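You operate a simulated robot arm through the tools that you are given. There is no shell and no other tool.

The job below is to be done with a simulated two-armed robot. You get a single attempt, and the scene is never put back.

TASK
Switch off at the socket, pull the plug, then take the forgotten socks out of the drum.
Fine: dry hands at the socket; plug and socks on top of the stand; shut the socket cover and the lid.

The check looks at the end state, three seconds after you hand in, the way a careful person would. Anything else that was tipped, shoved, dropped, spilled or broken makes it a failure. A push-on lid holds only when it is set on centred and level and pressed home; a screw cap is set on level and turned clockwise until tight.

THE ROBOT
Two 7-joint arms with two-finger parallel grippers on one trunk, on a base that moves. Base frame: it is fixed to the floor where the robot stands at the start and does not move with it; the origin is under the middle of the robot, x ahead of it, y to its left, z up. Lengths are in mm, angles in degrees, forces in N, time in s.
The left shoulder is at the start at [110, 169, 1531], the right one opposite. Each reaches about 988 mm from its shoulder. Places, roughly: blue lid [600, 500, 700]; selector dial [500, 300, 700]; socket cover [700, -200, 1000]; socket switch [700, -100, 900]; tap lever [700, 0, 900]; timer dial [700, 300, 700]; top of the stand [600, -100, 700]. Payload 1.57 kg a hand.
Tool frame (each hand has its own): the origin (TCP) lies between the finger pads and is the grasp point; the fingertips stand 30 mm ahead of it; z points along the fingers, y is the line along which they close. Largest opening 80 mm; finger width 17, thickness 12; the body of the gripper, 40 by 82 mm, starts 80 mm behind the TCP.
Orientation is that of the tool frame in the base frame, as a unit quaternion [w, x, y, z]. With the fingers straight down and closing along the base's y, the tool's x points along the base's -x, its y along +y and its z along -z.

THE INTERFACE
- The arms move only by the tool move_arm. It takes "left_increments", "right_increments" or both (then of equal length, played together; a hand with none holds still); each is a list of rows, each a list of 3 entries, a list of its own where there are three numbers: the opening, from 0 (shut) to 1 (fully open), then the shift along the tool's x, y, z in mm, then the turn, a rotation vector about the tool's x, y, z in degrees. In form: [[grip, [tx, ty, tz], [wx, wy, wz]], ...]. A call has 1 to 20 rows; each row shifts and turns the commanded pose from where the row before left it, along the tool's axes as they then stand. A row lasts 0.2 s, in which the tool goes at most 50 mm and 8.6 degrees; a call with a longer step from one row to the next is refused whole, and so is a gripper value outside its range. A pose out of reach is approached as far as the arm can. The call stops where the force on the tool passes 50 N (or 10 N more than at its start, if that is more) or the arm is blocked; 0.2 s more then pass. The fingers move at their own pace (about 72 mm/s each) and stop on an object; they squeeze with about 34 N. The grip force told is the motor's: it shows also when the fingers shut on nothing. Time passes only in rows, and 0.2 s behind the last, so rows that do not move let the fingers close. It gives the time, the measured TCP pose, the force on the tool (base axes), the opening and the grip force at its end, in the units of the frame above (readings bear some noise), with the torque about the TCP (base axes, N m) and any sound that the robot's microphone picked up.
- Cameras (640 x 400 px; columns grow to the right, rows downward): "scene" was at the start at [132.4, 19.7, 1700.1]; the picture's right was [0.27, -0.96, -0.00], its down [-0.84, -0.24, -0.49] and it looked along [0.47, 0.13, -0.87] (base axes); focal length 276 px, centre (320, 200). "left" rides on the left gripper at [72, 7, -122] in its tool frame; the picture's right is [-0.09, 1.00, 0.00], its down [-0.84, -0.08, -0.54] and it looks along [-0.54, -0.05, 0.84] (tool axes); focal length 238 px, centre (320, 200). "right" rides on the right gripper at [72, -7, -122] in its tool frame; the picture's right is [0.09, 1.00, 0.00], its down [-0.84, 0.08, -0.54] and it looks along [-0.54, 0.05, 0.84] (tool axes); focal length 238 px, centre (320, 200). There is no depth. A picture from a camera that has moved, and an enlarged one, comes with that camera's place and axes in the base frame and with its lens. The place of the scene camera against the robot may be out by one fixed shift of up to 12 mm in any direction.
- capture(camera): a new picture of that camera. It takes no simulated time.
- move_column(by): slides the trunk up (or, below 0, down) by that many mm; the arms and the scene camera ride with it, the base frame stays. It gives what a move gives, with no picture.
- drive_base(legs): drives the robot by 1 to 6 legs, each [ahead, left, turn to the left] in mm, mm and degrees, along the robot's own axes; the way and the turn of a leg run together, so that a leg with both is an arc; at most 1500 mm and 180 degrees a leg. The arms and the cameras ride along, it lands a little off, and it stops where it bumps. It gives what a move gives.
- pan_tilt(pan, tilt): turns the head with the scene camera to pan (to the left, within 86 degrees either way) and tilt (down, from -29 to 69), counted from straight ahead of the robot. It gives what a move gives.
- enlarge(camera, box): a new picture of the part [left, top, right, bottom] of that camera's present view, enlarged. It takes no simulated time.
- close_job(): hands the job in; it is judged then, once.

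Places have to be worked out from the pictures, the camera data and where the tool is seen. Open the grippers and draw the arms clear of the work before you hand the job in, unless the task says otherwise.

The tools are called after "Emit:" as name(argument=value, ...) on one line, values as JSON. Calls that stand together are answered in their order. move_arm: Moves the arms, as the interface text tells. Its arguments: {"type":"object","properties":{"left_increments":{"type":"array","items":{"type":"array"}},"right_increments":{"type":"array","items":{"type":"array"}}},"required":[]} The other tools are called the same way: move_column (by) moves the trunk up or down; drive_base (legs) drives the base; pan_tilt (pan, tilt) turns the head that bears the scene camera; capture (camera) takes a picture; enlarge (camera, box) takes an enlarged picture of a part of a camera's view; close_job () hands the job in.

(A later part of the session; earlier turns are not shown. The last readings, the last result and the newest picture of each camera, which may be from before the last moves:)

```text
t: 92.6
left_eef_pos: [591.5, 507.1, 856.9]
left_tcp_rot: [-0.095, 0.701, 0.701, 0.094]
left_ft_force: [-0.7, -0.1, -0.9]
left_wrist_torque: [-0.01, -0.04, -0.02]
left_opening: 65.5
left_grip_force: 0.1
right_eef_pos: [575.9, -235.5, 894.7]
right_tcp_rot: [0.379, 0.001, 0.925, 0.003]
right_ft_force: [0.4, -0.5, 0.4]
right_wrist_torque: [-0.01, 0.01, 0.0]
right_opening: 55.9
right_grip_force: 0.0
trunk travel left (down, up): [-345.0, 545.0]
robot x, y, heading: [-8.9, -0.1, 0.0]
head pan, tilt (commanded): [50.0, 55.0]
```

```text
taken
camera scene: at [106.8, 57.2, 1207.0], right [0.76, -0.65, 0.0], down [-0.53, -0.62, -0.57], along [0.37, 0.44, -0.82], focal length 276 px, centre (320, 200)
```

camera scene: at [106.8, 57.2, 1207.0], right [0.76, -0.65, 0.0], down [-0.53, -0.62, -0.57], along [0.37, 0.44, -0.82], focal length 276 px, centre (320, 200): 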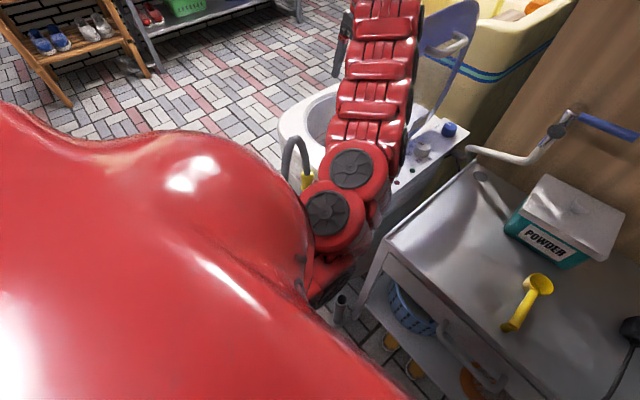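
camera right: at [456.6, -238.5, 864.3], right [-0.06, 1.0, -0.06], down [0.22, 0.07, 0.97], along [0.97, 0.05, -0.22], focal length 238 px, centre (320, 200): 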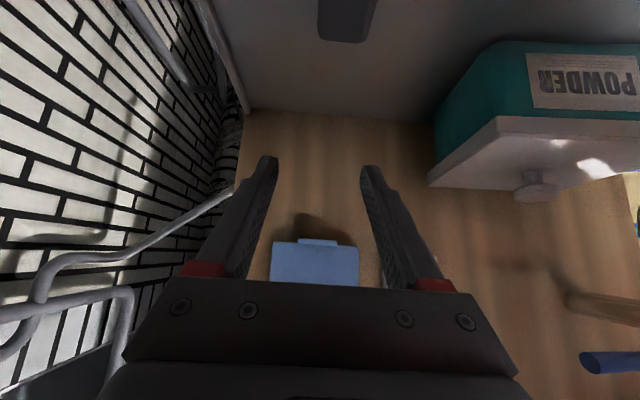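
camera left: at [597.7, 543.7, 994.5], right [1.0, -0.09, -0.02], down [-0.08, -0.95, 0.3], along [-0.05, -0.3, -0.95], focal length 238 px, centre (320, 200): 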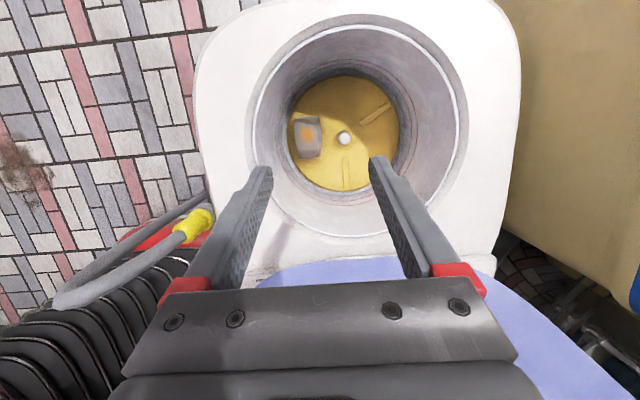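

No contact with the hose. I reduce the tilt to ~7° (more clearance to the open lid), centre over the socks and descend in stages.

Emit:
move_arm(left_increments=[[0.82, [0, 0, 0], [0, -8, 0]], [0.82, [13.9, -37, 1.7], [0, 0, 0]], [0.82, [-5.5, 0, 44.7], [0, 0, 0]], [0.82, [-5.5, 0, 44.7], [0, 0, 0]], [0.82, [-5.5, 0, 44.7], [0, 0, 0]]])

Emit:
capture(camera="left")

Emit:
capture(camera="scene")

```text
t: 93.8
left_eef_pos: [543.4, 528.2, 687.0]
left_tcp_rot: [-0.043, 0.702, 0.709, 0.046]
left_ft_force: [0.2, -0.4, 0.3]
left_wrist_torque: [0.03, 0.0, -0.03]
left_opening: 65.5
left_grip_force: 0.1
left hand out of reach, approached as far as the arm can: row 1, 2
right_eef_pos: [569.5, -231.4, 897.6]
right_tcp_rot: [0.383, -0.002, 0.924, 0.003]
right_ft_force: [-0.5, 0.2, -0.3]
right_wrist_torque: [-0.01, -0.03, 0.0]
right_opening: 55.9
right_grip_force: 0.0
trunk travel left (down, up): [-345.0, 545.0]
robot x, y, heading: [-7.4, 2.0, 0.2]
head pan, tilt (commanded): [50.0, 55.0]
```

```text
taken
camera left: at [548.3, 583.5, 817.6], right [1.0, -0.08, -0.01], down [-0.07, -0.9, 0.43], along [-0.04, -0.43, -0.9], focal length 238 px, centre (320, 200)
```

left: 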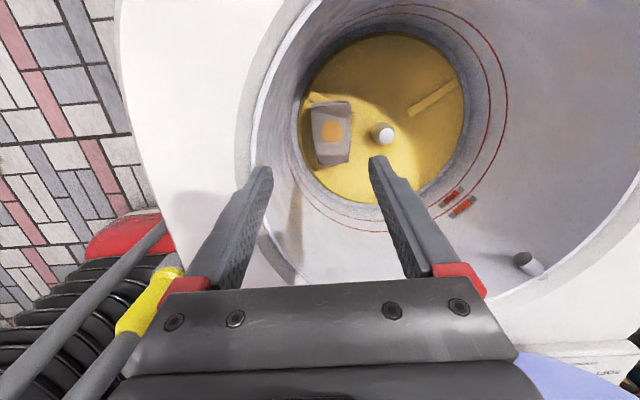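

```text
taken
camera scene: at [97.6, 60.8, 1207.1], right [0.77, -0.64, 0.01], down [-0.52, -0.63, -0.58], along [0.37, 0.44, -0.82], focal length 276 px, centre (320, 200)
```

scene: 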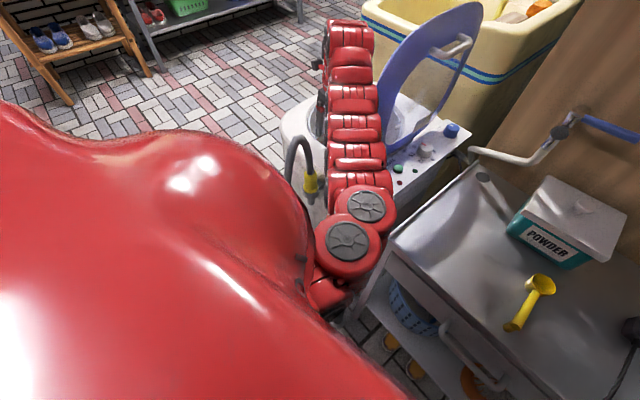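

The head camera's pose has shifted by ~9 mm, which hints that some arm link may be pushing on something. I look closely before going on.

Emit:
enlarge(camera="scene", box=[260, 0, 500, 300])

Emit:
enlarge(camera="left", box=[0, 160, 320, 400])

Emit:
move_arm(left_increments=[[0.82, [0, 0, 0], [0, 0, 0]]])

Emit:
capture(camera="scene")

```text
1.33 times, centred on (380, 150) of scene
camera zoom: at [97.6, 60.8, 1207.1], right [0.77, -0.64, 0.01], down [-0.52, -0.63, -0.58], along [0.37, 0.44, -0.82], focal length 368 px, centre (240, 267)
```

zoom: 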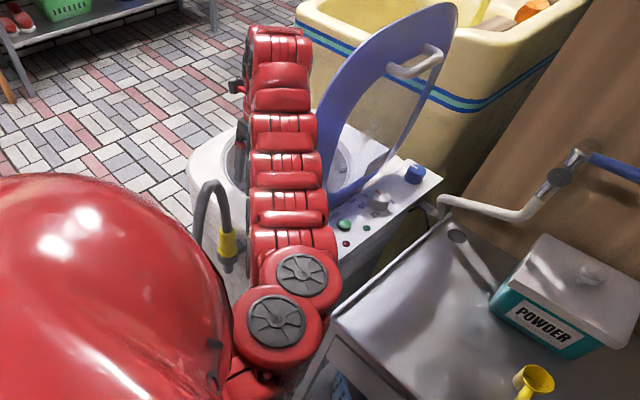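

```text
1.67 times, centred on (160, 280) of left
camera zoom: at [548.3, 583.5, 817.6], right [1.0, -0.08, -0.01], down [-0.07, -0.9, 0.43], along [-0.04, -0.43, -0.9], focal length 397 px, centre (587, 67)
```

zoom: 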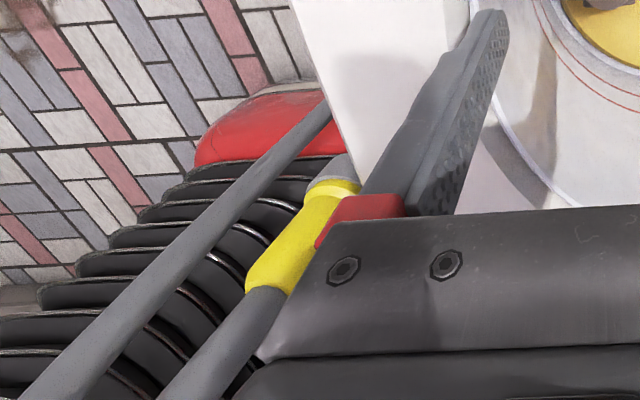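

```text
t: 94.2
left_eef_pos: [544.6, 528.7, 685.2]
left_tcp_rot: [-0.041, 0.704, 0.707, 0.046]
left_ft_force: [0.3, 1.3, -0.6]
left_wrist_torque: [-0.03, -0.02, 0.02]
left_opening: 65.6
left_grip_force: 0.0
right_eef_pos: [570.0, -231.3, 898.3]
right_tcp_rot: [0.384, 0.0, 0.923, 0.0]
right_ft_force: [0.2, -0.2, 0.6]
right_wrist_torque: [0.01, -0.02, -0.03]
right_opening: 55.9
right_grip_force: 0.1
trunk travel left (down, up): [-345.0, 545.0]
robot x, y, heading: [-10.1, 2.5, 0.2]
head pan, tilt (commanded): [50.0, 55.0]
```

```text
taken
camera scene: at [96.6, 62.4, 1207.0], right [0.76, -0.64, 0.01], down [-0.52, -0.63, -0.58], along [0.38, 0.44, -0.82], focal length 276 px, centre (320, 200)
```

scene: 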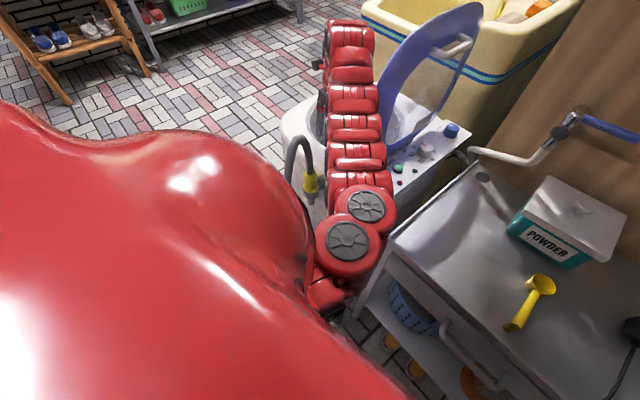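

I take a steeper look down at the arm's elbow near the stand and hose.

Emit:
pan_tilt(pan=40, tilt=69)

Emit:
capture(camera="scene")

Emit:
enlarge(camera="scene", box=[260, 20, 460, 240])

```text
t: 95.0
left_eef_pos: [546.7, 527.3, 686.0]
left_tcp_rot: [-0.039, 0.704, 0.708, 0.045]
left_ft_force: [0.7, -0.3, 0.0]
left_wrist_torque: [0.01, -0.01, 0.01]
left_opening: 65.6
left_grip_force: 0.2
right_eef_pos: [570.3, -230.6, 899.1]
right_tcp_rot: [0.383, -0.001, 0.924, 0.0]
right_ft_force: [-0.1, 0.0, -0.3]
right_wrist_torque: [-0.01, 0.01, -0.04]
right_opening: 55.9
right_grip_force: 0.1
trunk travel left (down, up): [-345.0, 545.0]
robot x, y, heading: [-11.8, 2.0, -0.2]
head pan, tilt (commanded): [40.0, 68.8]
```

```text
taken
camera scene: at [93.6, 44.0, 1192.1], right [0.64, -0.77, 0.01], down [-0.71, -0.6, -0.37], along [0.29, 0.23, -0.93], focal length 276 px, centre (320, 200)
```

scene: 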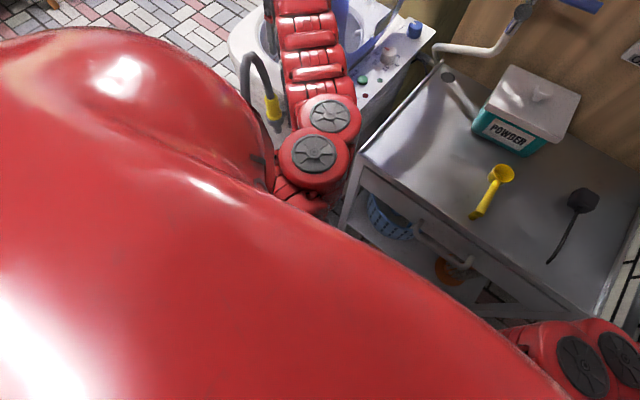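

```text
1.82 times, centred on (360, 130) of scene
camera zoom: at [93.6, 44.0, 1192.1], right [0.64, -0.77, 0.01], down [-0.71, -0.6, -0.37], along [0.29, 0.23, -0.93], focal length 502 px, centre (247, 327)
```

zoom: 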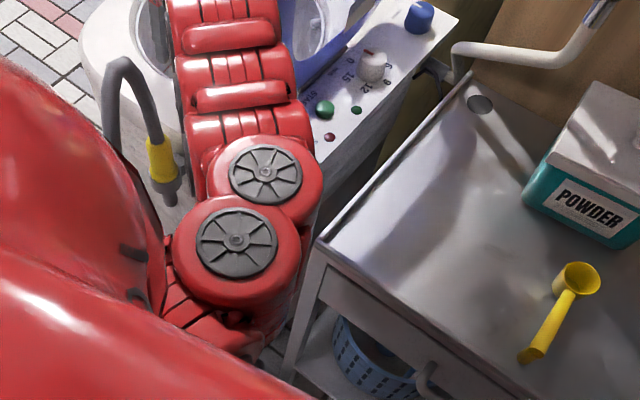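

I test whether the shift is caused by the last descent: raise the hand 60 mm and compare the head and right-hand readings.

Emit:
move_arm(left_increments=[[0.82, [5.0, 0, -30], [0, 0, 0]], [0.82, [5.0, 0, -30], [0, 0, 0]]])

Emit:
capture(camera="scene")

```text
t: 95.6
left_eef_pos: [545.1, 533.6, 746.2]
left_tcp_rot: [-0.039, 0.702, 0.71, 0.043]
left_ft_force: [0.6, -0.6, 0.7]
left_wrist_torque: [-0.02, -0.02, 0.03]
left_opening: 65.7
left_grip_force: 0.0
right_eef_pos: [572.1, -226.8, 898.4]
right_tcp_rot: [0.382, -0.003, 0.924, -0.001]
right_ft_force: [-0.2, -0.3, 0.7]
right_wrist_torque: [0.0, 0.01, -0.03]
right_opening: 55.9
right_grip_force: 0.1
trunk travel left (down, up): [-345.0, 545.0]
robot x, y, heading: [-8.2, 2.5, 0.1]
head pan, tilt (commanded): [40.0, 68.8]
```

```text
taken
camera scene: at [96.2, 48.2, 1191.6], right [0.64, -0.77, 0.01], down [-0.71, -0.6, -0.36], along [0.28, 0.22, -0.93], focal length 276 px, centre (320, 200)
```

scene: 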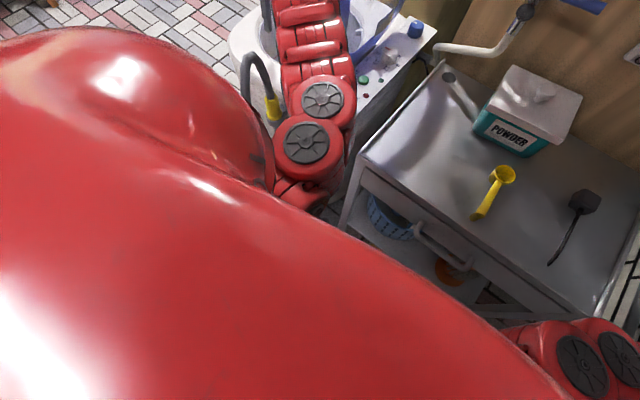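

Emit:
move_arm(left_increments=[[0.82, [0, 0, 0], [0, 0, 0]], [0.82, [0, 0, 0], [0, 0, 0]], [0.82, [0, 0, 0], [0, 0, 0]], [0.82, [0, 0, 0], [0, 0, 0]], [0.82, [0, 0, 0], [0, 0, 0]]])

Emit:
capture(camera="scene")

Emit:
capture(camera="left")

```text
t: 96.8
left_eef_pos: [545.4, 532.5, 747.5]
left_tcp_rot: [-0.039, 0.702, 0.709, 0.045]
left_ft_force: [0.0, -0.1, -0.7]
left_wrist_torque: [0.03, 0.0, -0.01]
left_opening: 65.8
left_grip_force: 0.0
right_eef_pos: [572.5, -227.3, 901.1]
right_tcp_rot: [0.382, -0.002, 0.924, -0.001]
right_ft_force: [1.4, 0.4, 0.7]
right_wrist_torque: [0.01, -0.01, 0.03]
right_opening: 56.0
right_grip_force: 0.0
trunk travel left (down, up): [-345.0, 545.0]
robot x, y, heading: [-6.9, 1.6, 0.2]
head pan, tilt (commanded): [40.0, 68.8]
```

```text
taken
camera scene: at [96.1, 47.7, 1192.3], right [0.64, -0.77, 0.01], down [-0.71, -0.6, -0.36], along [0.28, 0.22, -0.93], focal length 276 px, centre (320, 200)
```

scene: 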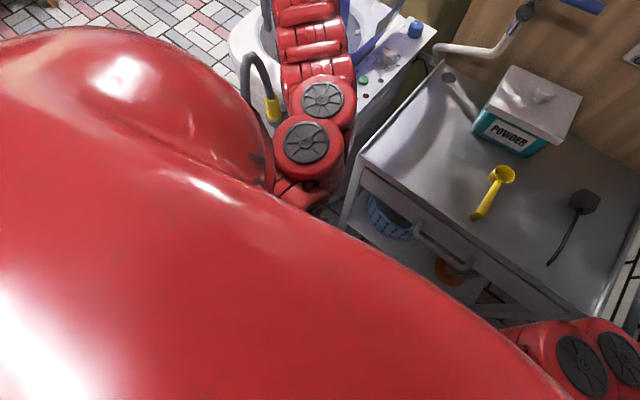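

```text
taken
camera left: at [549.5, 589.1, 878.0], right [1.0, -0.08, 0.0], down [-0.07, -0.9, 0.44], along [-0.04, -0.44, -0.9], focal length 238 px, centre (320, 200)
```

left: 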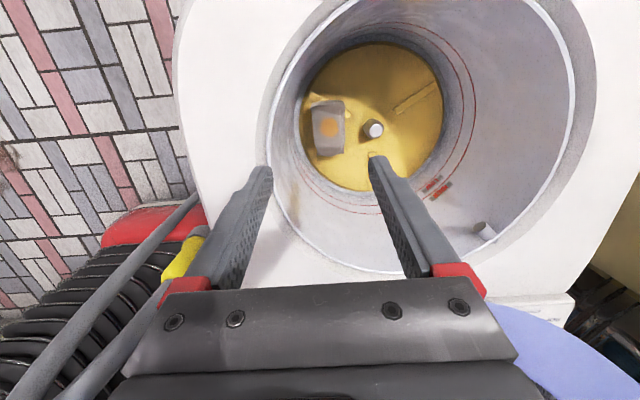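

Emit:
pan_tilt(pan=62, tilt=60)

Emit:
capture(camera="scene")

Emit:
enlarge(camera="scene", box=[330, 60, 530, 260])

```text
t: 97.6
left_eef_pos: [544.5, 533.1, 746.5]
left_tcp_rot: [-0.039, 0.702, 0.71, 0.045]
left_ft_force: [-0.1, -0.1, 0.7]
left_wrist_torque: [0.01, 0.01, 0.02]
left_opening: 65.2
left_grip_force: 0.0
right_eef_pos: [570.9, -227.4, 899.4]
right_tcp_rot: [0.383, -0.002, 0.924, -0.001]
right_ft_force: [-0.2, 0.8, 1.0]
right_wrist_torque: [-0.03, 0.05, -0.03]
right_opening: 56.1
right_grip_force: 0.1
trunk travel left (down, up): [-345.0, 545.0]
robot x, y, heading: [-6.6, 4.4, -0.3]
head pan, tilt (commanded): [62.0, 60.0]
```

```text
taken
camera scene: at [84.0, 70.0, 1201.3], right [0.88, -0.47, 0.01], down [-0.4, -0.77, -0.5], along [0.24, 0.43, -0.87], focal length 276 px, centre (320, 200)
```

scene: 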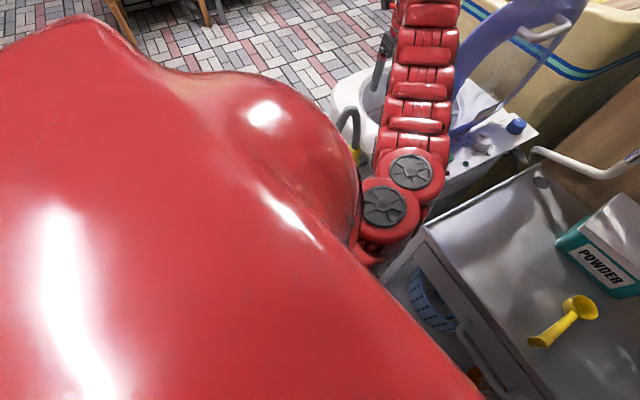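

```text
2.00 times, centred on (430, 160) of scene
camera zoom: at [84.0, 70.0, 1201.3], right [0.88, -0.47, 0.01], down [-0.4, -0.77, -0.5], along [0.24, 0.43, -0.87], focal length 552 px, centre (100, 280)
```

zoom: 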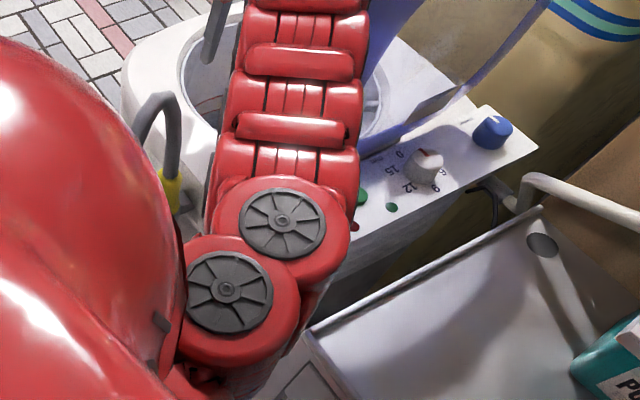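

To understand the lean, I go back up to the earlier pose and see whether it disappears.

Emit:
move_arm(left_increments=[[0.82, [4, 10, -35], [0, 0, 0]], [0.82, [4, 10, -35], [0, 0, 0]], [0.82, [-8, 15, -30], [0, 0, 0]]])

Emit:
capture(camera="scene")

```text
t: 98.4
left_eef_pos: [592.7, 511.0, 826.5]
left_tcp_rot: [-0.045, 0.707, 0.704, 0.045]
left_ft_force: [0.2, 1.3, 0.4]
left_wrist_torque: [0.04, 0.07, 0.02]
left_opening: 65.5
left_grip_force: 0.1
left hand out of reach, approached as far as the arm can: row 3
right_eef_pos: [577.3, -237.7, 893.0]
right_tcp_rot: [0.38, 0.002, 0.925, 0.001]
right_ft_force: [1.0, 0.1, -0.2]
right_wrist_torque: [0.01, -0.02, 0.01]
right_opening: 55.8
right_grip_force: 0.0
trunk travel left (down, up): [-345.0, 545.0]
robot x, y, heading: [-3.7, -1.2, -0.3]
head pan, tilt (commanded): [62.0, 60.0]
```

```text
taken
camera scene: at [93.6, 59.6, 1200.8], right [0.88, -0.47, 0.0], down [-0.41, -0.76, -0.5], along [0.24, 0.44, -0.87], focal length 276 px, centre (320, 200)
```

scene: 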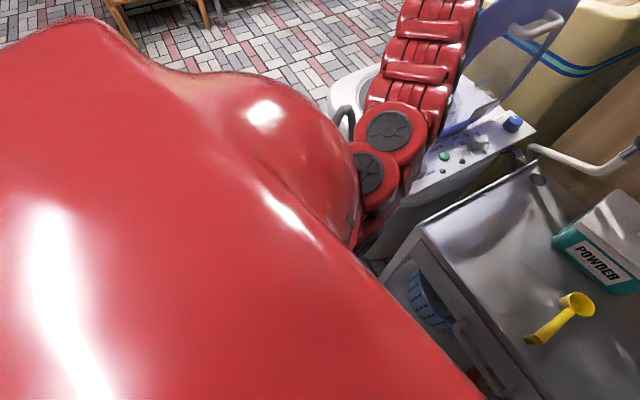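

The lean vanished, so the forearm was pressing on the open lid's front edge. From here the lid is in the way, so I'll work from further left: back up, drive left 400 mm (clear of the hose foot), then forward again.

Emit:
drive_base(legs=[[-200, 0, 0]])

Emit:
pan_tilt(pan=40, tilt=50)

Emit:
capture(camera="scene")

Emit:
capture(camera="left")

```text
t: 100.0
left_eef_pos: [385.4, 514.0, 826.6]
left_tcp_rot: [-0.044, 0.706, 0.706, 0.047]
left_ft_force: [0.3, 0.0, 1.2]
left_wrist_torque: [0.01, 0.0, 0.02]
left_opening: 65.7
left_grip_force: 0.0
right_eef_pos: [371.3, -234.8, 894.9]
right_tcp_rot: [0.38, 0.001, 0.925, 0.002]
right_ft_force: [-1.0, 0.0, 0.7]
right_wrist_torque: [0.0, 0.0, -0.02]
right_opening: 55.8
right_grip_force: 0.0
trunk travel left (down, up): [-345.0, 545.0]
robot x, y, heading: [-215.0, 0.9, -0.0]
head pan, tilt (commanded): [62.0, 60.0]
```

```text
t: 100.9
left_eef_pos: [386.6, 514.4, 825.7]
left_tcp_rot: [-0.045, 0.706, 0.706, 0.046]
left_ft_force: [0.2, 0.6, -0.7]
left_wrist_torque: [-0.01, 0.03, -0.01]
left_opening: 65.8
left_grip_force: 0.0
right_eef_pos: [373.1, -235.0, 892.5]
right_tcp_rot: [0.38, 0.001, 0.925, 0.002]
right_ft_force: [-0.6, 0.2, -0.6]
right_wrist_torque: [-0.01, 0.05, 0.02]
right_opening: 55.8
right_grip_force: 0.0
trunk travel left (down, up): [-345.0, 545.0]
robot x, y, heading: [-211.5, 4.5, -0.1]
head pan, tilt (commanded): [40.0, 50.0]
```

```text
taken
camera scene: at [-84.2, 52.2, 1213.5], right [0.64, -0.77, 0.0], down [-0.59, -0.49, -0.64], along [0.49, 0.41, -0.77], focal length 276 px, centre (320, 200)
```

scene: 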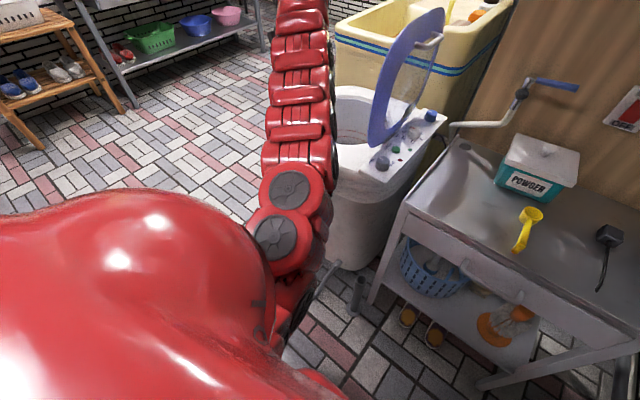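

```text
taken
camera left: at [392.5, 568.7, 957.6], right [1.0, -0.09, -0.01], down [-0.08, -0.9, 0.43], along [-0.05, -0.43, -0.9], focal length 238 px, centre (320, 200)
```

left: 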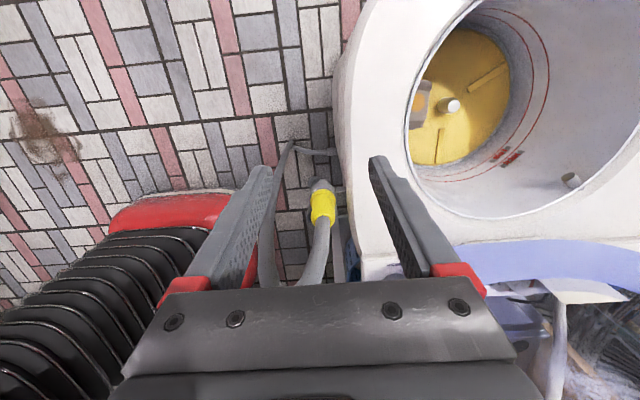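

The base footprint ends ~240 mm ahead of its centre, so it stays clear of the hose foot. Drive left 400 mm.

Emit:
drive_base(legs=[[0, 400, 0]])

Emit:
pan_tilt(pan=5, tilt=50)

Emit:
capture(camera="scene")

Emit:
capture(camera="left")

Emit:
capture(camera="right")

```text
t: 103.4
left_eef_pos: [386.3, 921.4, 825.2]
left_tcp_rot: [-0.044, 0.704, 0.707, 0.046]
left_ft_force: [-0.1, 1.4, -0.1]
left_wrist_torque: [0.0, 0.01, 0.01]
left_opening: 65.4
left_grip_force: 0.0
right_eef_pos: [373.8, 172.8, 894.5]
right_tcp_rot: [0.38, 0.0, 0.925, 0.002]
right_ft_force: [0.3, 0.1, 0.4]
right_wrist_torque: [-0.07, 0.0, -0.03]
right_opening: 56.3
right_grip_force: 0.1
trunk travel left (down, up): [-345.0, 545.0]
robot x, y, heading: [-211.2, 403.0, -0.1]
head pan, tilt (commanded): [40.0, 50.0]
```

```text
t: 104.4
left_eef_pos: [385.4, 920.5, 824.7]
left_tcp_rot: [-0.045, 0.704, 0.707, 0.045]
left_ft_force: [-0.2, -0.1, 0.0]
left_wrist_torque: [-0.01, 0.01, 0.02]
left_opening: 65.6
left_grip_force: 0.1
right_eef_pos: [374.9, 171.2, 893.5]
right_tcp_rot: [0.379, -0.002, 0.925, 0.004]
right_ft_force: [0.6, 0.8, 0.6]
right_wrist_torque: [-0.04, -0.01, 0.03]
right_opening: 56.0
right_grip_force: 0.1
trunk travel left (down, up): [-345.0, 545.0]
robot x, y, heading: [-211.9, 403.3, 0.2]
head pan, tilt (commanded): [5.0, 50.0]
```

```text
taken
camera scene: at [-66.0, 413.8, 1213.5], right [0.09, -1.0, 0.0], down [-0.76, -0.07, -0.64], along [0.64, 0.06, -0.77], focal length 276 px, centre (320, 200)
```

scene: 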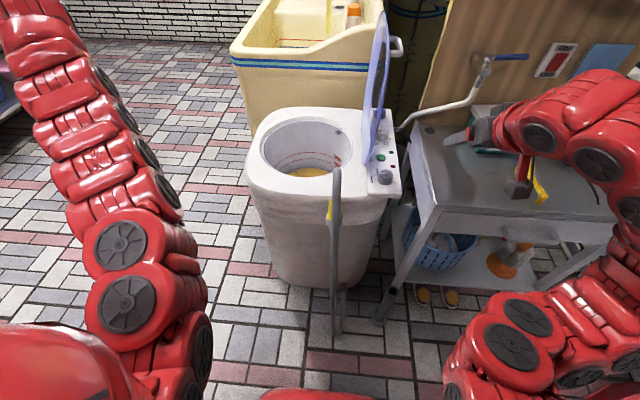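

```text
taken
camera left: at [390.3, 975.3, 957.5], right [1.0, -0.09, -0.01], down [-0.07, -0.9, 0.43], along [-0.05, -0.43, -0.9], focal length 238 px, centre (320, 200)
```

left: 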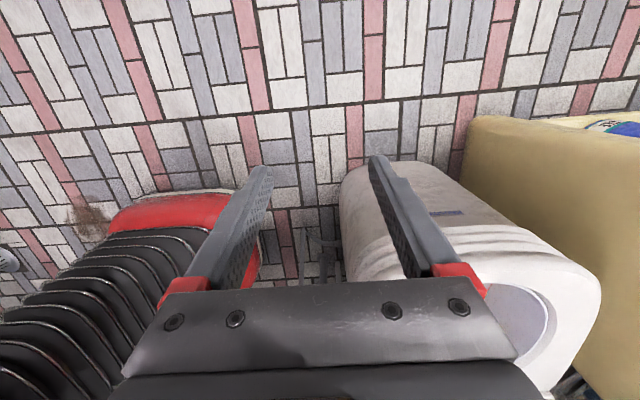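

```text
taken
camera right: at [237.5, 164.2, 929.0], right [-0.07, 1.0, -0.06], down [0.21, 0.07, 0.97], along [0.97, 0.06, -0.22], focal length 238 px, centre (320, 200)
```

right: 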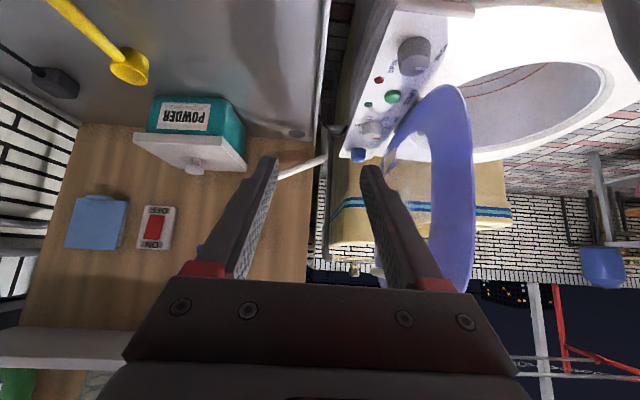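

From here the washer is straight ahead and the lid is off to the right. I drive forward 100 mm (base front stays ~100 mm short of the hose foot).

Emit:
drive_base(legs=[[100, 0, 0]])

Emit:
capture(camera="scene")

Emit:
capture(camera="right")

```text
t: 105.6
left_eef_pos: [484.5, 920.3, 824.9]
left_tcp_rot: [-0.045, 0.704, 0.707, 0.045]
left_ft_force: [0.6, 0.4, 0.4]
left_wrist_torque: [0.0, 0.04, -0.01]
left_opening: 65.7
left_grip_force: 0.0
right_eef_pos: [476.2, 169.9, 893.0]
right_tcp_rot: [0.38, 0.0, 0.925, 0.002]
right_ft_force: [-0.1, 0.3, -0.2]
right_wrist_torque: [0.01, 0.01, 0.04]
right_opening: 56.1
right_grip_force: 0.1
trunk travel left (down, up): [-345.0, 545.0]
robot x, y, heading: [-112.1, 405.3, -0.3]
head pan, tilt (commanded): [5.0, 50.0]
```

```text
taken
camera scene: at [34.9, 413.8, 1213.3], right [0.09, -1.0, 0.0], down [-0.76, -0.07, -0.64], along [0.64, 0.06, -0.77], focal length 276 px, centre (320, 200)
```

scene: 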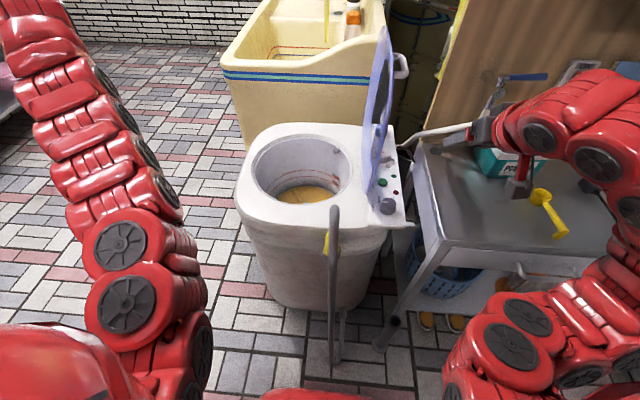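

```text
taken
camera right: at [337.9, 164.1, 928.5], right [-0.07, 1.0, -0.06], down [0.22, 0.07, 0.97], along [0.97, 0.06, -0.22], focal length 238 px, centre (320, 200)
```

right: 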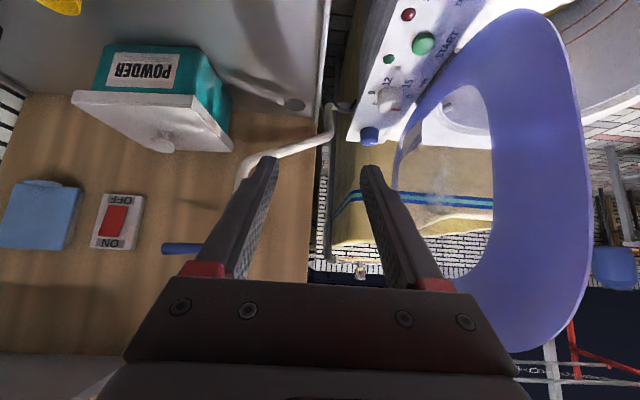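

Right hand is well clear of the lid. Now swing the left hand over the drum to ≈ (555, 521) at constant height.

Emit:
move_arm(left_increments=[[0.82, [-39.7, 7, -5.1], [0, 0, 0]], [0.82, [-39.7, 7, -5.1], [0, 0, 0]], [0.82, [-39.7, 7, -5.1], [0, 0, 0]], [0.82, [-39.7, 7, -5.1], [0, 0, 0]], [0.82, [-39.7, 7, -5.1], [0, 0, 0]], [0.82, [-39.7, 7, -5.1], [0, 0, 0]], [0.82, [-39.7, 7, -5.1], [0, 0, 0]], [0.82, [-39.7, 7, -5.1], [0, 0, 0]], [0.82, [-39.7, 7, -5.1], [0, 0, 0]], [0.82, [-39.7, 7, -5.1], [0, 0, 0]]])

Emit:
capture(camera="left")

Emit:
capture(camera="scene")

```text
t: 107.8
left_eef_pos: [567.2, 526.4, 802.0]
left_tcp_rot: [-0.045, 0.704, 0.707, 0.047]
left_ft_force: [-0.1, 0.2, 0.0]
left_wrist_torque: [0.03, -0.02, 0.03]
left_opening: 65.4
left_grip_force: 0.2
left hand out of reach, approached as far as the arm can: row 1, 2, 3, 4, 6, 10
right_eef_pos: [473.7, 169.9, 893.3]
right_tcp_rot: [0.379, -0.001, 0.925, 0.003]
right_ft_force: [-0.3, 0.3, -0.9]
right_wrist_torque: [-0.03, -0.01, -0.01]
right_opening: 55.9
right_grip_force: 0.0
trunk travel left (down, up): [-345.0, 545.0]
robot x, y, heading: [-108.1, 406.9, -0.0]
head pan, tilt (commanded): [5.0, 50.0]
```

```text
taken
camera left: at [572.5, 581.4, 933.0], right [1.0, -0.09, -0.01], down [-0.08, -0.9, 0.43], along [-0.04, -0.43, -0.9], focal length 238 px, centre (320, 200)
```

left: 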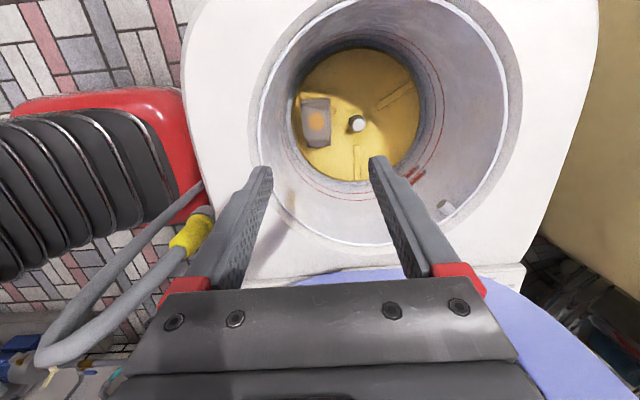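

```text
taken
camera scene: at [33.8, 413.3, 1213.4], right [0.09, -1.0, 0.0], down [-0.76, -0.07, -0.64], along [0.64, 0.06, -0.77], focal length 276 px, centre (320, 200)
```

scene: 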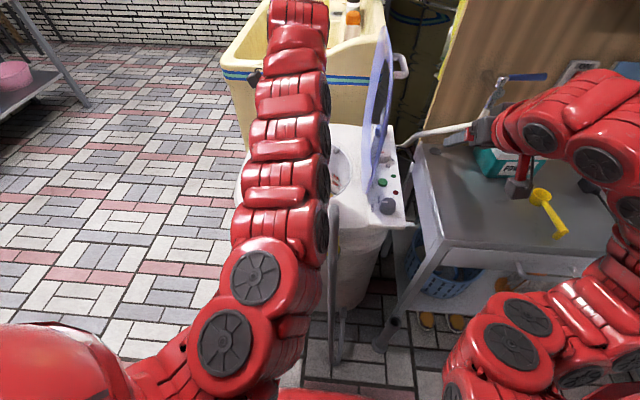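

Socks centred at ≈ (555, 524). I descend in stages while trimming x by −12 mm, watching the right-hand readings for any lean.

Emit:
move_arm(left_increments=[[0.82, [-5.3, -4, 39.6], [0, 0, 0]], [0.82, [-5.3, -4, 39.6], [0, 0, 0]], [0.82, [-5.3, -4, 39.6], [0, 0, 0]]])

Emit:
capture(camera="left")

Emit:
capture(camera="scene")

```text
t: 108.6
left_eef_pos: [555.3, 529.1, 680.3]
left_tcp_rot: [-0.045, 0.704, 0.707, 0.045]
left_ft_force: [0.6, -1.2, -0.2]
left_wrist_torque: [0.0, 0.07, -0.01]
left_opening: 65.7
left_grip_force: 0.1
right_eef_pos: [475.6, 171.4, 894.0]
right_tcp_rot: [0.38, -0.001, 0.925, 0.003]
right_ft_force: [0.6, 0.4, 0.2]
right_wrist_torque: [0.0, -0.02, 0.01]
right_opening: 56.2
right_grip_force: 0.0
trunk travel left (down, up): [-345.0, 545.0]
robot x, y, heading: [-108.9, 400.3, -0.1]
head pan, tilt (commanded): [5.0, 50.0]
```

```text
taken
camera left: at [560.8, 584.3, 811.5], right [1.0, -0.09, -0.01], down [-0.07, -0.9, 0.43], along [-0.05, -0.43, -0.9], focal length 238 px, centre (320, 200)
```

left: 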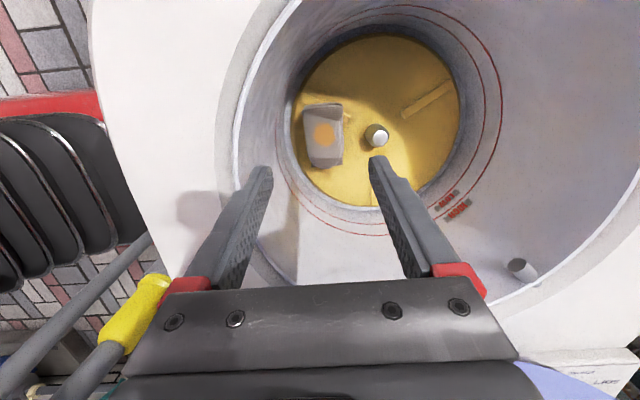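

```text
taken
camera scene: at [34.0, 414.0, 1213.4], right [0.09, -1.0, 0.0], down [-0.76, -0.07, -0.64], along [0.64, 0.06, -0.77], focal length 276 px, centre (320, 200)
```

scene: 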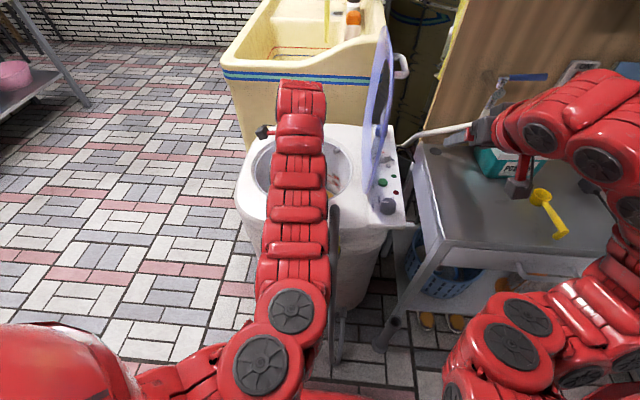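

No lean, all clear. Continue down to z ≈ 545.

Emit:
move_arm(left_increments=[[0.82, [-6.1, 0.5, 34.5], [0, 0, 0]], [0.82, [-6.1, 0, 34.5], [0, 0, 0]], [0.82, [-5.1, 0, 34.5], [0, 0, 0]], [0.82, [-5.1, 0, 30], [0, 0, 0]]])

Emit:
capture(camera="left")

Emit:
capture(camera="scene")

```text
t: 109.6
left_eef_pos: [558.7, 521.9, 543.9]
left_tcp_rot: [-0.045, 0.704, 0.707, 0.046]
left_ft_force: [-0.3, -0.6, -0.2]
left_wrist_torque: [-0.01, 0.0, 0.0]
left_opening: 65.6
left_grip_force: 0.1
right_eef_pos: [475.3, 170.8, 893.6]
right_tcp_rot: [0.38, -0.002, 0.925, 0.004]
right_ft_force: [0.7, 0.4, 0.6]
right_wrist_torque: [0.03, 0.0, -0.02]
right_opening: 55.9
right_grip_force: 0.0
trunk travel left (down, up): [-345.0, 545.0]
robot x, y, heading: [-112.1, 403.5, -0.0]
head pan, tilt (commanded): [5.0, 50.0]
```

```text
taken
camera left: at [562.7, 576.6, 675.3], right [1.0, -0.09, -0.01], down [-0.07, -0.9, 0.43], along [-0.05, -0.43, -0.9], focal length 238 px, centre (320, 200)
```

left: 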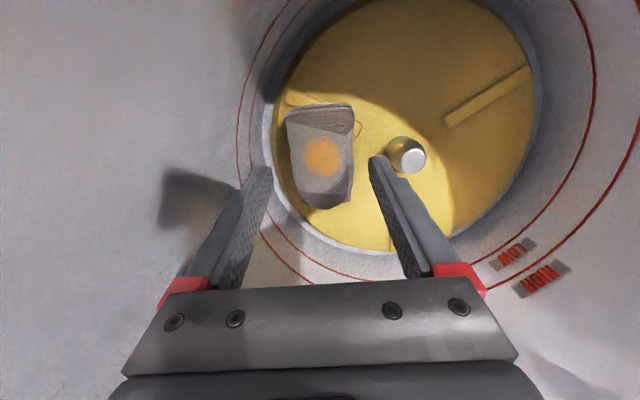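

```text
taken
camera scene: at [33.8, 413.6, 1213.4], right [0.09, -1.0, 0.0], down [-0.76, -0.07, -0.64], along [0.64, 0.06, -0.77], focal length 276 px, centre (320, 200)
```

scene: 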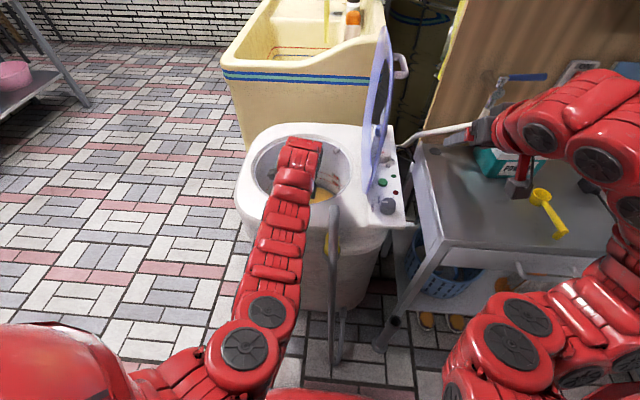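

The bundle is ~46 mm wide, top at z ≈ 507, and centred between the fingers (x 557.6 vs 558.7). Descend gently towards z ≈ 495 with force checks.

Emit:
move_arm(left_increments=[[0.82, [-1.9, -0.5, 15], [0, 0, 0]], [0.82, [-1.9, 0, 15], [0, 0, 0]], [0.82, [-1.3, 0, 10], [0, 0, 0]], [0.82, [-0.9, 0, 7], [0, 0, 0]]])

Emit:
capture(camera="left")

```text
t: 110.6
left_eef_pos: [555.5, 521.2, 497.9]
left_tcp_rot: [-0.045, 0.705, 0.707, 0.045]
left_ft_force: [0.5, 0.2, 0.2]
left_wrist_torque: [0.01, -0.03, -0.02]
left_opening: 65.6
left_grip_force: 0.1
right_eef_pos: [473.2, 171.1, 893.1]
right_tcp_rot: [0.379, -0.001, 0.925, 0.003]
right_ft_force: [0.0, 0.4, 0.6]
right_wrist_torque: [0.0, 0.01, 0.0]
right_opening: 55.9
right_grip_force: 0.1
trunk travel left (down, up): [-345.0, 545.0]
robot x, y, heading: [-111.8, 404.1, -0.0]
head pan, tilt (commanded): [5.0, 50.0]
```

```text
taken
camera left: at [562.0, 576.6, 629.5], right [1.0, -0.09, -0.01], down [-0.07, -0.9, 0.43], along [-0.05, -0.43, -0.9], focal length 238 px, centre (320, 200)
```

left: 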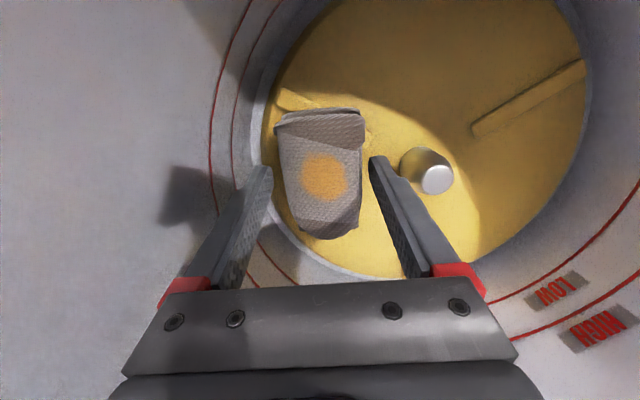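

Bundle top is at z ≈ 498, so the tips overlap it by 30 mm. Lower 6 mm more and close on it.

Emit:
move_arm(left_increments=[[0.82, [-0.8, 0.5, 6], [0, 0, 0]], [0.5, [0, 0, 0], [0, 0, 0]], [0.2, [0, 0, 0], [0, 0, 0]], [0, [0, 0, 0], [0, 0, 0]], [0, [0, 0, 0], [0, 0, 0]], [0, [0, 0, 0], [0, 0, 0]]])

Emit:
capture(camera="left")

```text
t: 112.0
left_eef_pos: [556.4, 521.1, 491.4]
left_tcp_rot: [-0.044, 0.704, 0.707, 0.046]
left_ft_force: [0.6, -0.2, 1.6]
left_wrist_torque: [0.05, -0.07, 0.01]
left_opening: 55.5
left_grip_force: 33.9
right_eef_pos: [473.8, 170.8, 893.9]
right_tcp_rot: [0.379, -0.002, 0.925, 0.004]
right_ft_force: [-0.1, 1.0, -0.5]
right_wrist_torque: [0.0, 0.04, 0.0]
right_opening: 56.0
right_grip_force: 0.3
trunk travel left (down, up): [-345.0, 545.0]
robot x, y, heading: [-111.3, 403.8, 0.3]
head pan, tilt (commanded): [5.0, 50.0]
```

```text
taken
camera left: at [562.1, 576.6, 623.2], right [1.0, -0.09, -0.01], down [-0.08, -0.9, 0.43], along [-0.05, -0.43, -0.9], focal length 238 px, centre (320, 200)
```

left: 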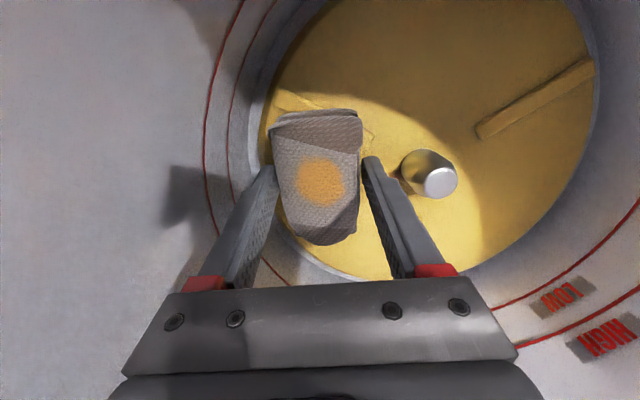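

The socks are gripped (55.5 mm, 34 N). Lift straight up out of the drum.

Emit:
move_arm(left_increments=[[0, [2, 0, -15], [0, 0, 0]], [0, [3.2, 0, -25], [0, 0, 0]], [0, [4.5, 0, -35], [0, 0, 0]], [0, [4.5, 0, -35], [0, 0, 0]], [0, [5.1, 0, -40], [0, 0, 0]]])

Emit:
capture(camera="left")

Emit:
capture(camera="scene")

```text
t: 113.2
left_eef_pos: [556.1, 519.9, 643.6]
left_tcp_rot: [-0.045, 0.704, 0.707, 0.045]
left_ft_force: [-1.0, 0.1, -0.4]
left_wrist_torque: [-0.02, 0.0, 0.02]
left_opening: 55.4
left_grip_force: 33.3
right_eef_pos: [473.6, 171.7, 894.2]
right_tcp_rot: [0.38, -0.002, 0.925, 0.003]
right_ft_force: [0.5, 1.1, 1.1]
right_wrist_torque: [-0.01, -0.02, 0.01]
right_opening: 56.0
right_grip_force: 0.0
trunk travel left (down, up): [-345.0, 545.0]
robot x, y, heading: [-112.2, 405.4, 0.2]
head pan, tilt (commanded): [5.0, 50.0]
```

```text
taken
camera left: at [561.6, 574.8, 775.0], right [1.0, -0.09, -0.01], down [-0.07, -0.9, 0.43], along [-0.05, -0.43, -0.9], focal length 238 px, centre (320, 200)
```

left: 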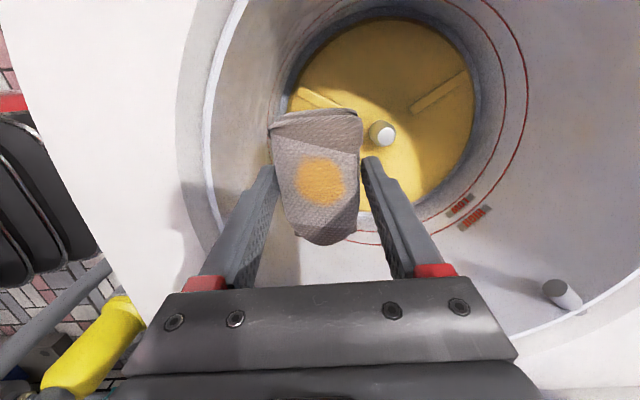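

```text
taken
camera scene: at [33.3, 413.6, 1213.5], right [0.09, -1.0, 0.0], down [-0.76, -0.07, -0.64], along [0.64, 0.06, -0.77], focal length 276 px, centre (320, 200)
```

scene: 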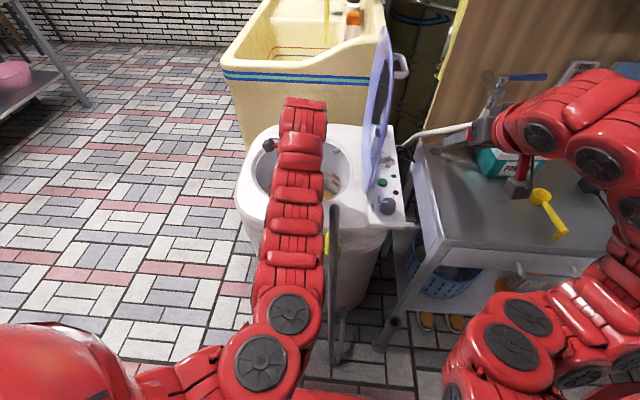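

The socks are out and the drum is empty. I raise them to z ≈ 910 and pull the hand in a little, ready to carry them over to the stand.

Emit:
move_arm(left_increments=[[0, [5.6, 0, -44.1], [0, 0, 0]], [0, [5.6, -4, -44.1], [0, 0, 0]], [0, [5.6, -10, -44.1], [0, 0, 0]], [0, [5.6, -15, -44.1], [0, 0, 0]], [0, [5.6, -15, -44.1], [0, 0, 0]], [0, [5.6, -15, -44.1], [0, 0, 0]]])

Emit:
capture(camera="scene")

Emit:
capture(camera="left")

```text
t: 114.6
left_eef_pos: [537.9, 519.5, 791.3]
left_tcp_rot: [-0.044, 0.705, 0.707, 0.047]
left_ft_force: [-0.4, 0.0, -0.4]
left_wrist_torque: [0.01, 0.01, 0.0]
left_opening: 54.7
left_grip_force: 33.4
left hand out of reach, approached as far as the arm can: row 4, 5, 6
right_eef_pos: [475.1, 171.4, 893.6]
right_tcp_rot: [0.379, -0.001, 0.925, 0.003]
right_ft_force: [0.4, 0.7, 0.2]
right_wrist_torque: [-0.01, 0.01, -0.01]
right_opening: 55.9
right_grip_force: 0.0
trunk travel left (down, up): [-345.0, 545.0]
robot x, y, heading: [-110.8, 406.5, 0.1]
head pan, tilt (commanded): [5.0, 50.0]
```

```text
taken
camera scene: at [33.9, 413.7, 1213.4], right [0.09, -1.0, 0.0], down [-0.76, -0.07, -0.64], along [0.64, 0.06, -0.77], focal length 276 px, centre (320, 200)
```

scene: 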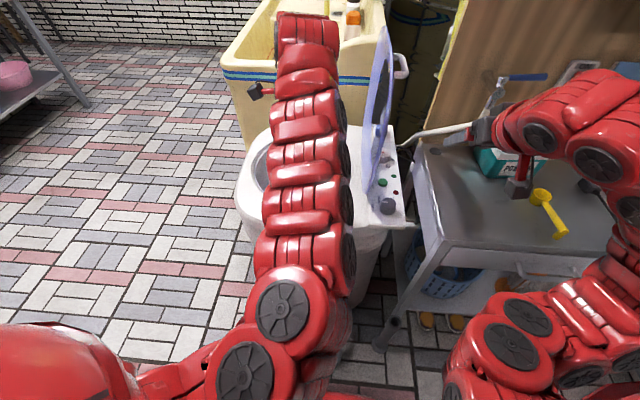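

```text
taken
camera left: at [543.0, 574.8, 922.9], right [1.0, -0.09, -0.01], down [-0.08, -0.9, 0.43], along [-0.05, -0.43, -0.9], focal length 238 px, centre (320, 200)
```

left: 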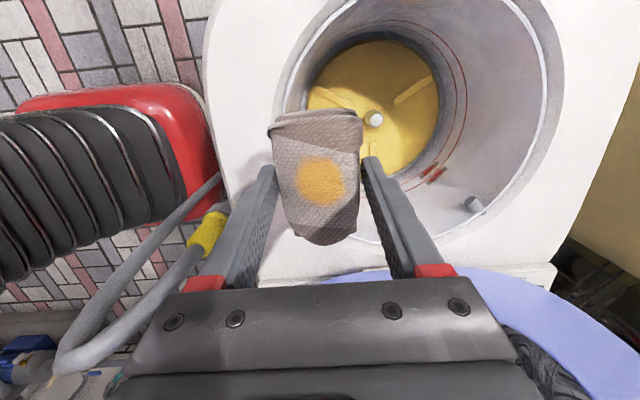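

The arm can't lift higher in this pose, so I raise the trunk by 130 mm instead – socks then pass well above the hose.

Emit:
move_column(by=130)

Emit:
drive_base(legs=[[-190, 0, 0]])

Emit:
capture(camera="scene")

Emit:
capture(camera="left")

```text
t: 116.2
left_eef_pos: [537.8, 519.5, 922.2]
left_tcp_rot: [-0.045, 0.704, 0.707, 0.048]
left_ft_force: [0.4, 1.3, -0.6]
left_wrist_torque: [0.02, 0.0, -0.02]
left_opening: 54.8
left_grip_force: 34.3
right_eef_pos: [474.0, 170.9, 1023.8]
right_tcp_rot: [0.379, -0.001, 0.925, 0.003]
right_ft_force: [0.0, -0.1, 0.1]
right_wrist_torque: [0.03, 0.0, 0.02]
right_opening: 56.0
right_grip_force: 0.1
trunk travel left (down, up): [-475.0, 415.0]
robot x, y, heading: [-107.9, 402.8, -0.1]
head pan, tilt (commanded): [5.0, 50.0]
```

```text
t: 117.7
left_eef_pos: [343.9, 519.1, 922.5]
left_tcp_rot: [-0.044, 0.705, 0.706, 0.046]
left_ft_force: [-1.5, -0.9, -1.1]
left_wrist_torque: [0.02, 0.0, -0.03]
left_opening: 54.7
left_grip_force: 33.5
right_eef_pos: [279.3, 170.9, 1024.0]
right_tcp_rot: [0.381, 0.0, 0.925, 0.003]
right_ft_force: [0.4, -0.6, 0.5]
right_wrist_torque: [0.03, -0.05, 0.0]
right_opening: 55.9
right_grip_force: 0.2
trunk travel left (down, up): [-475.0, 415.0]
robot x, y, heading: [-305.9, 402.9, -0.0]
head pan, tilt (commanded): [5.0, 50.0]
```

```text
taken
camera scene: at [-160.3, 413.6, 1343.6], right [0.09, -1.0, 0.0], down [-0.76, -0.07, -0.64], along [0.64, 0.06, -0.77], focal length 276 px, centre (320, 200)
```

scene: 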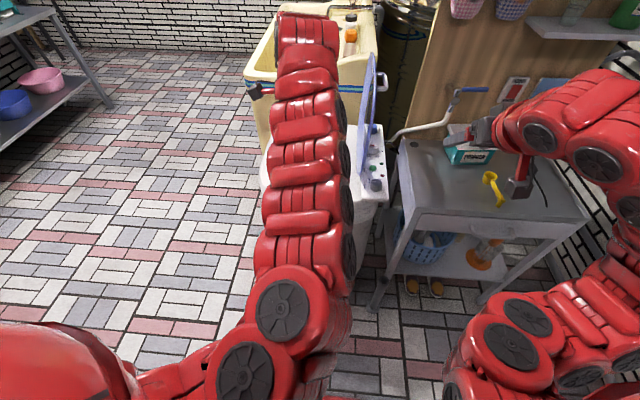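

```text
taken
camera left: at [349.3, 573.8, 1053.5], right [1.0, -0.09, -0.01], down [-0.08, -0.9, 0.43], along [-0.05, -0.43, -0.9], focal length 238 px, centre (320, 200)
```

left: 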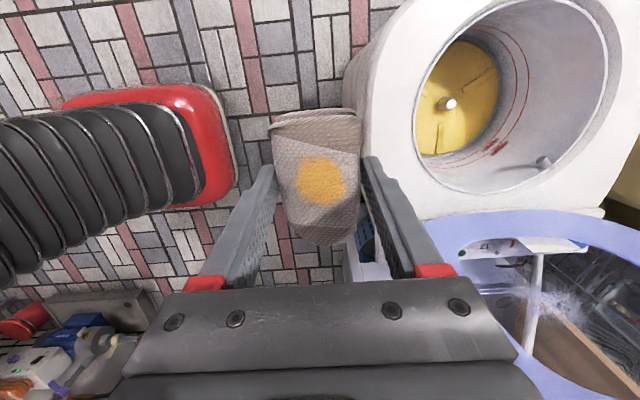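

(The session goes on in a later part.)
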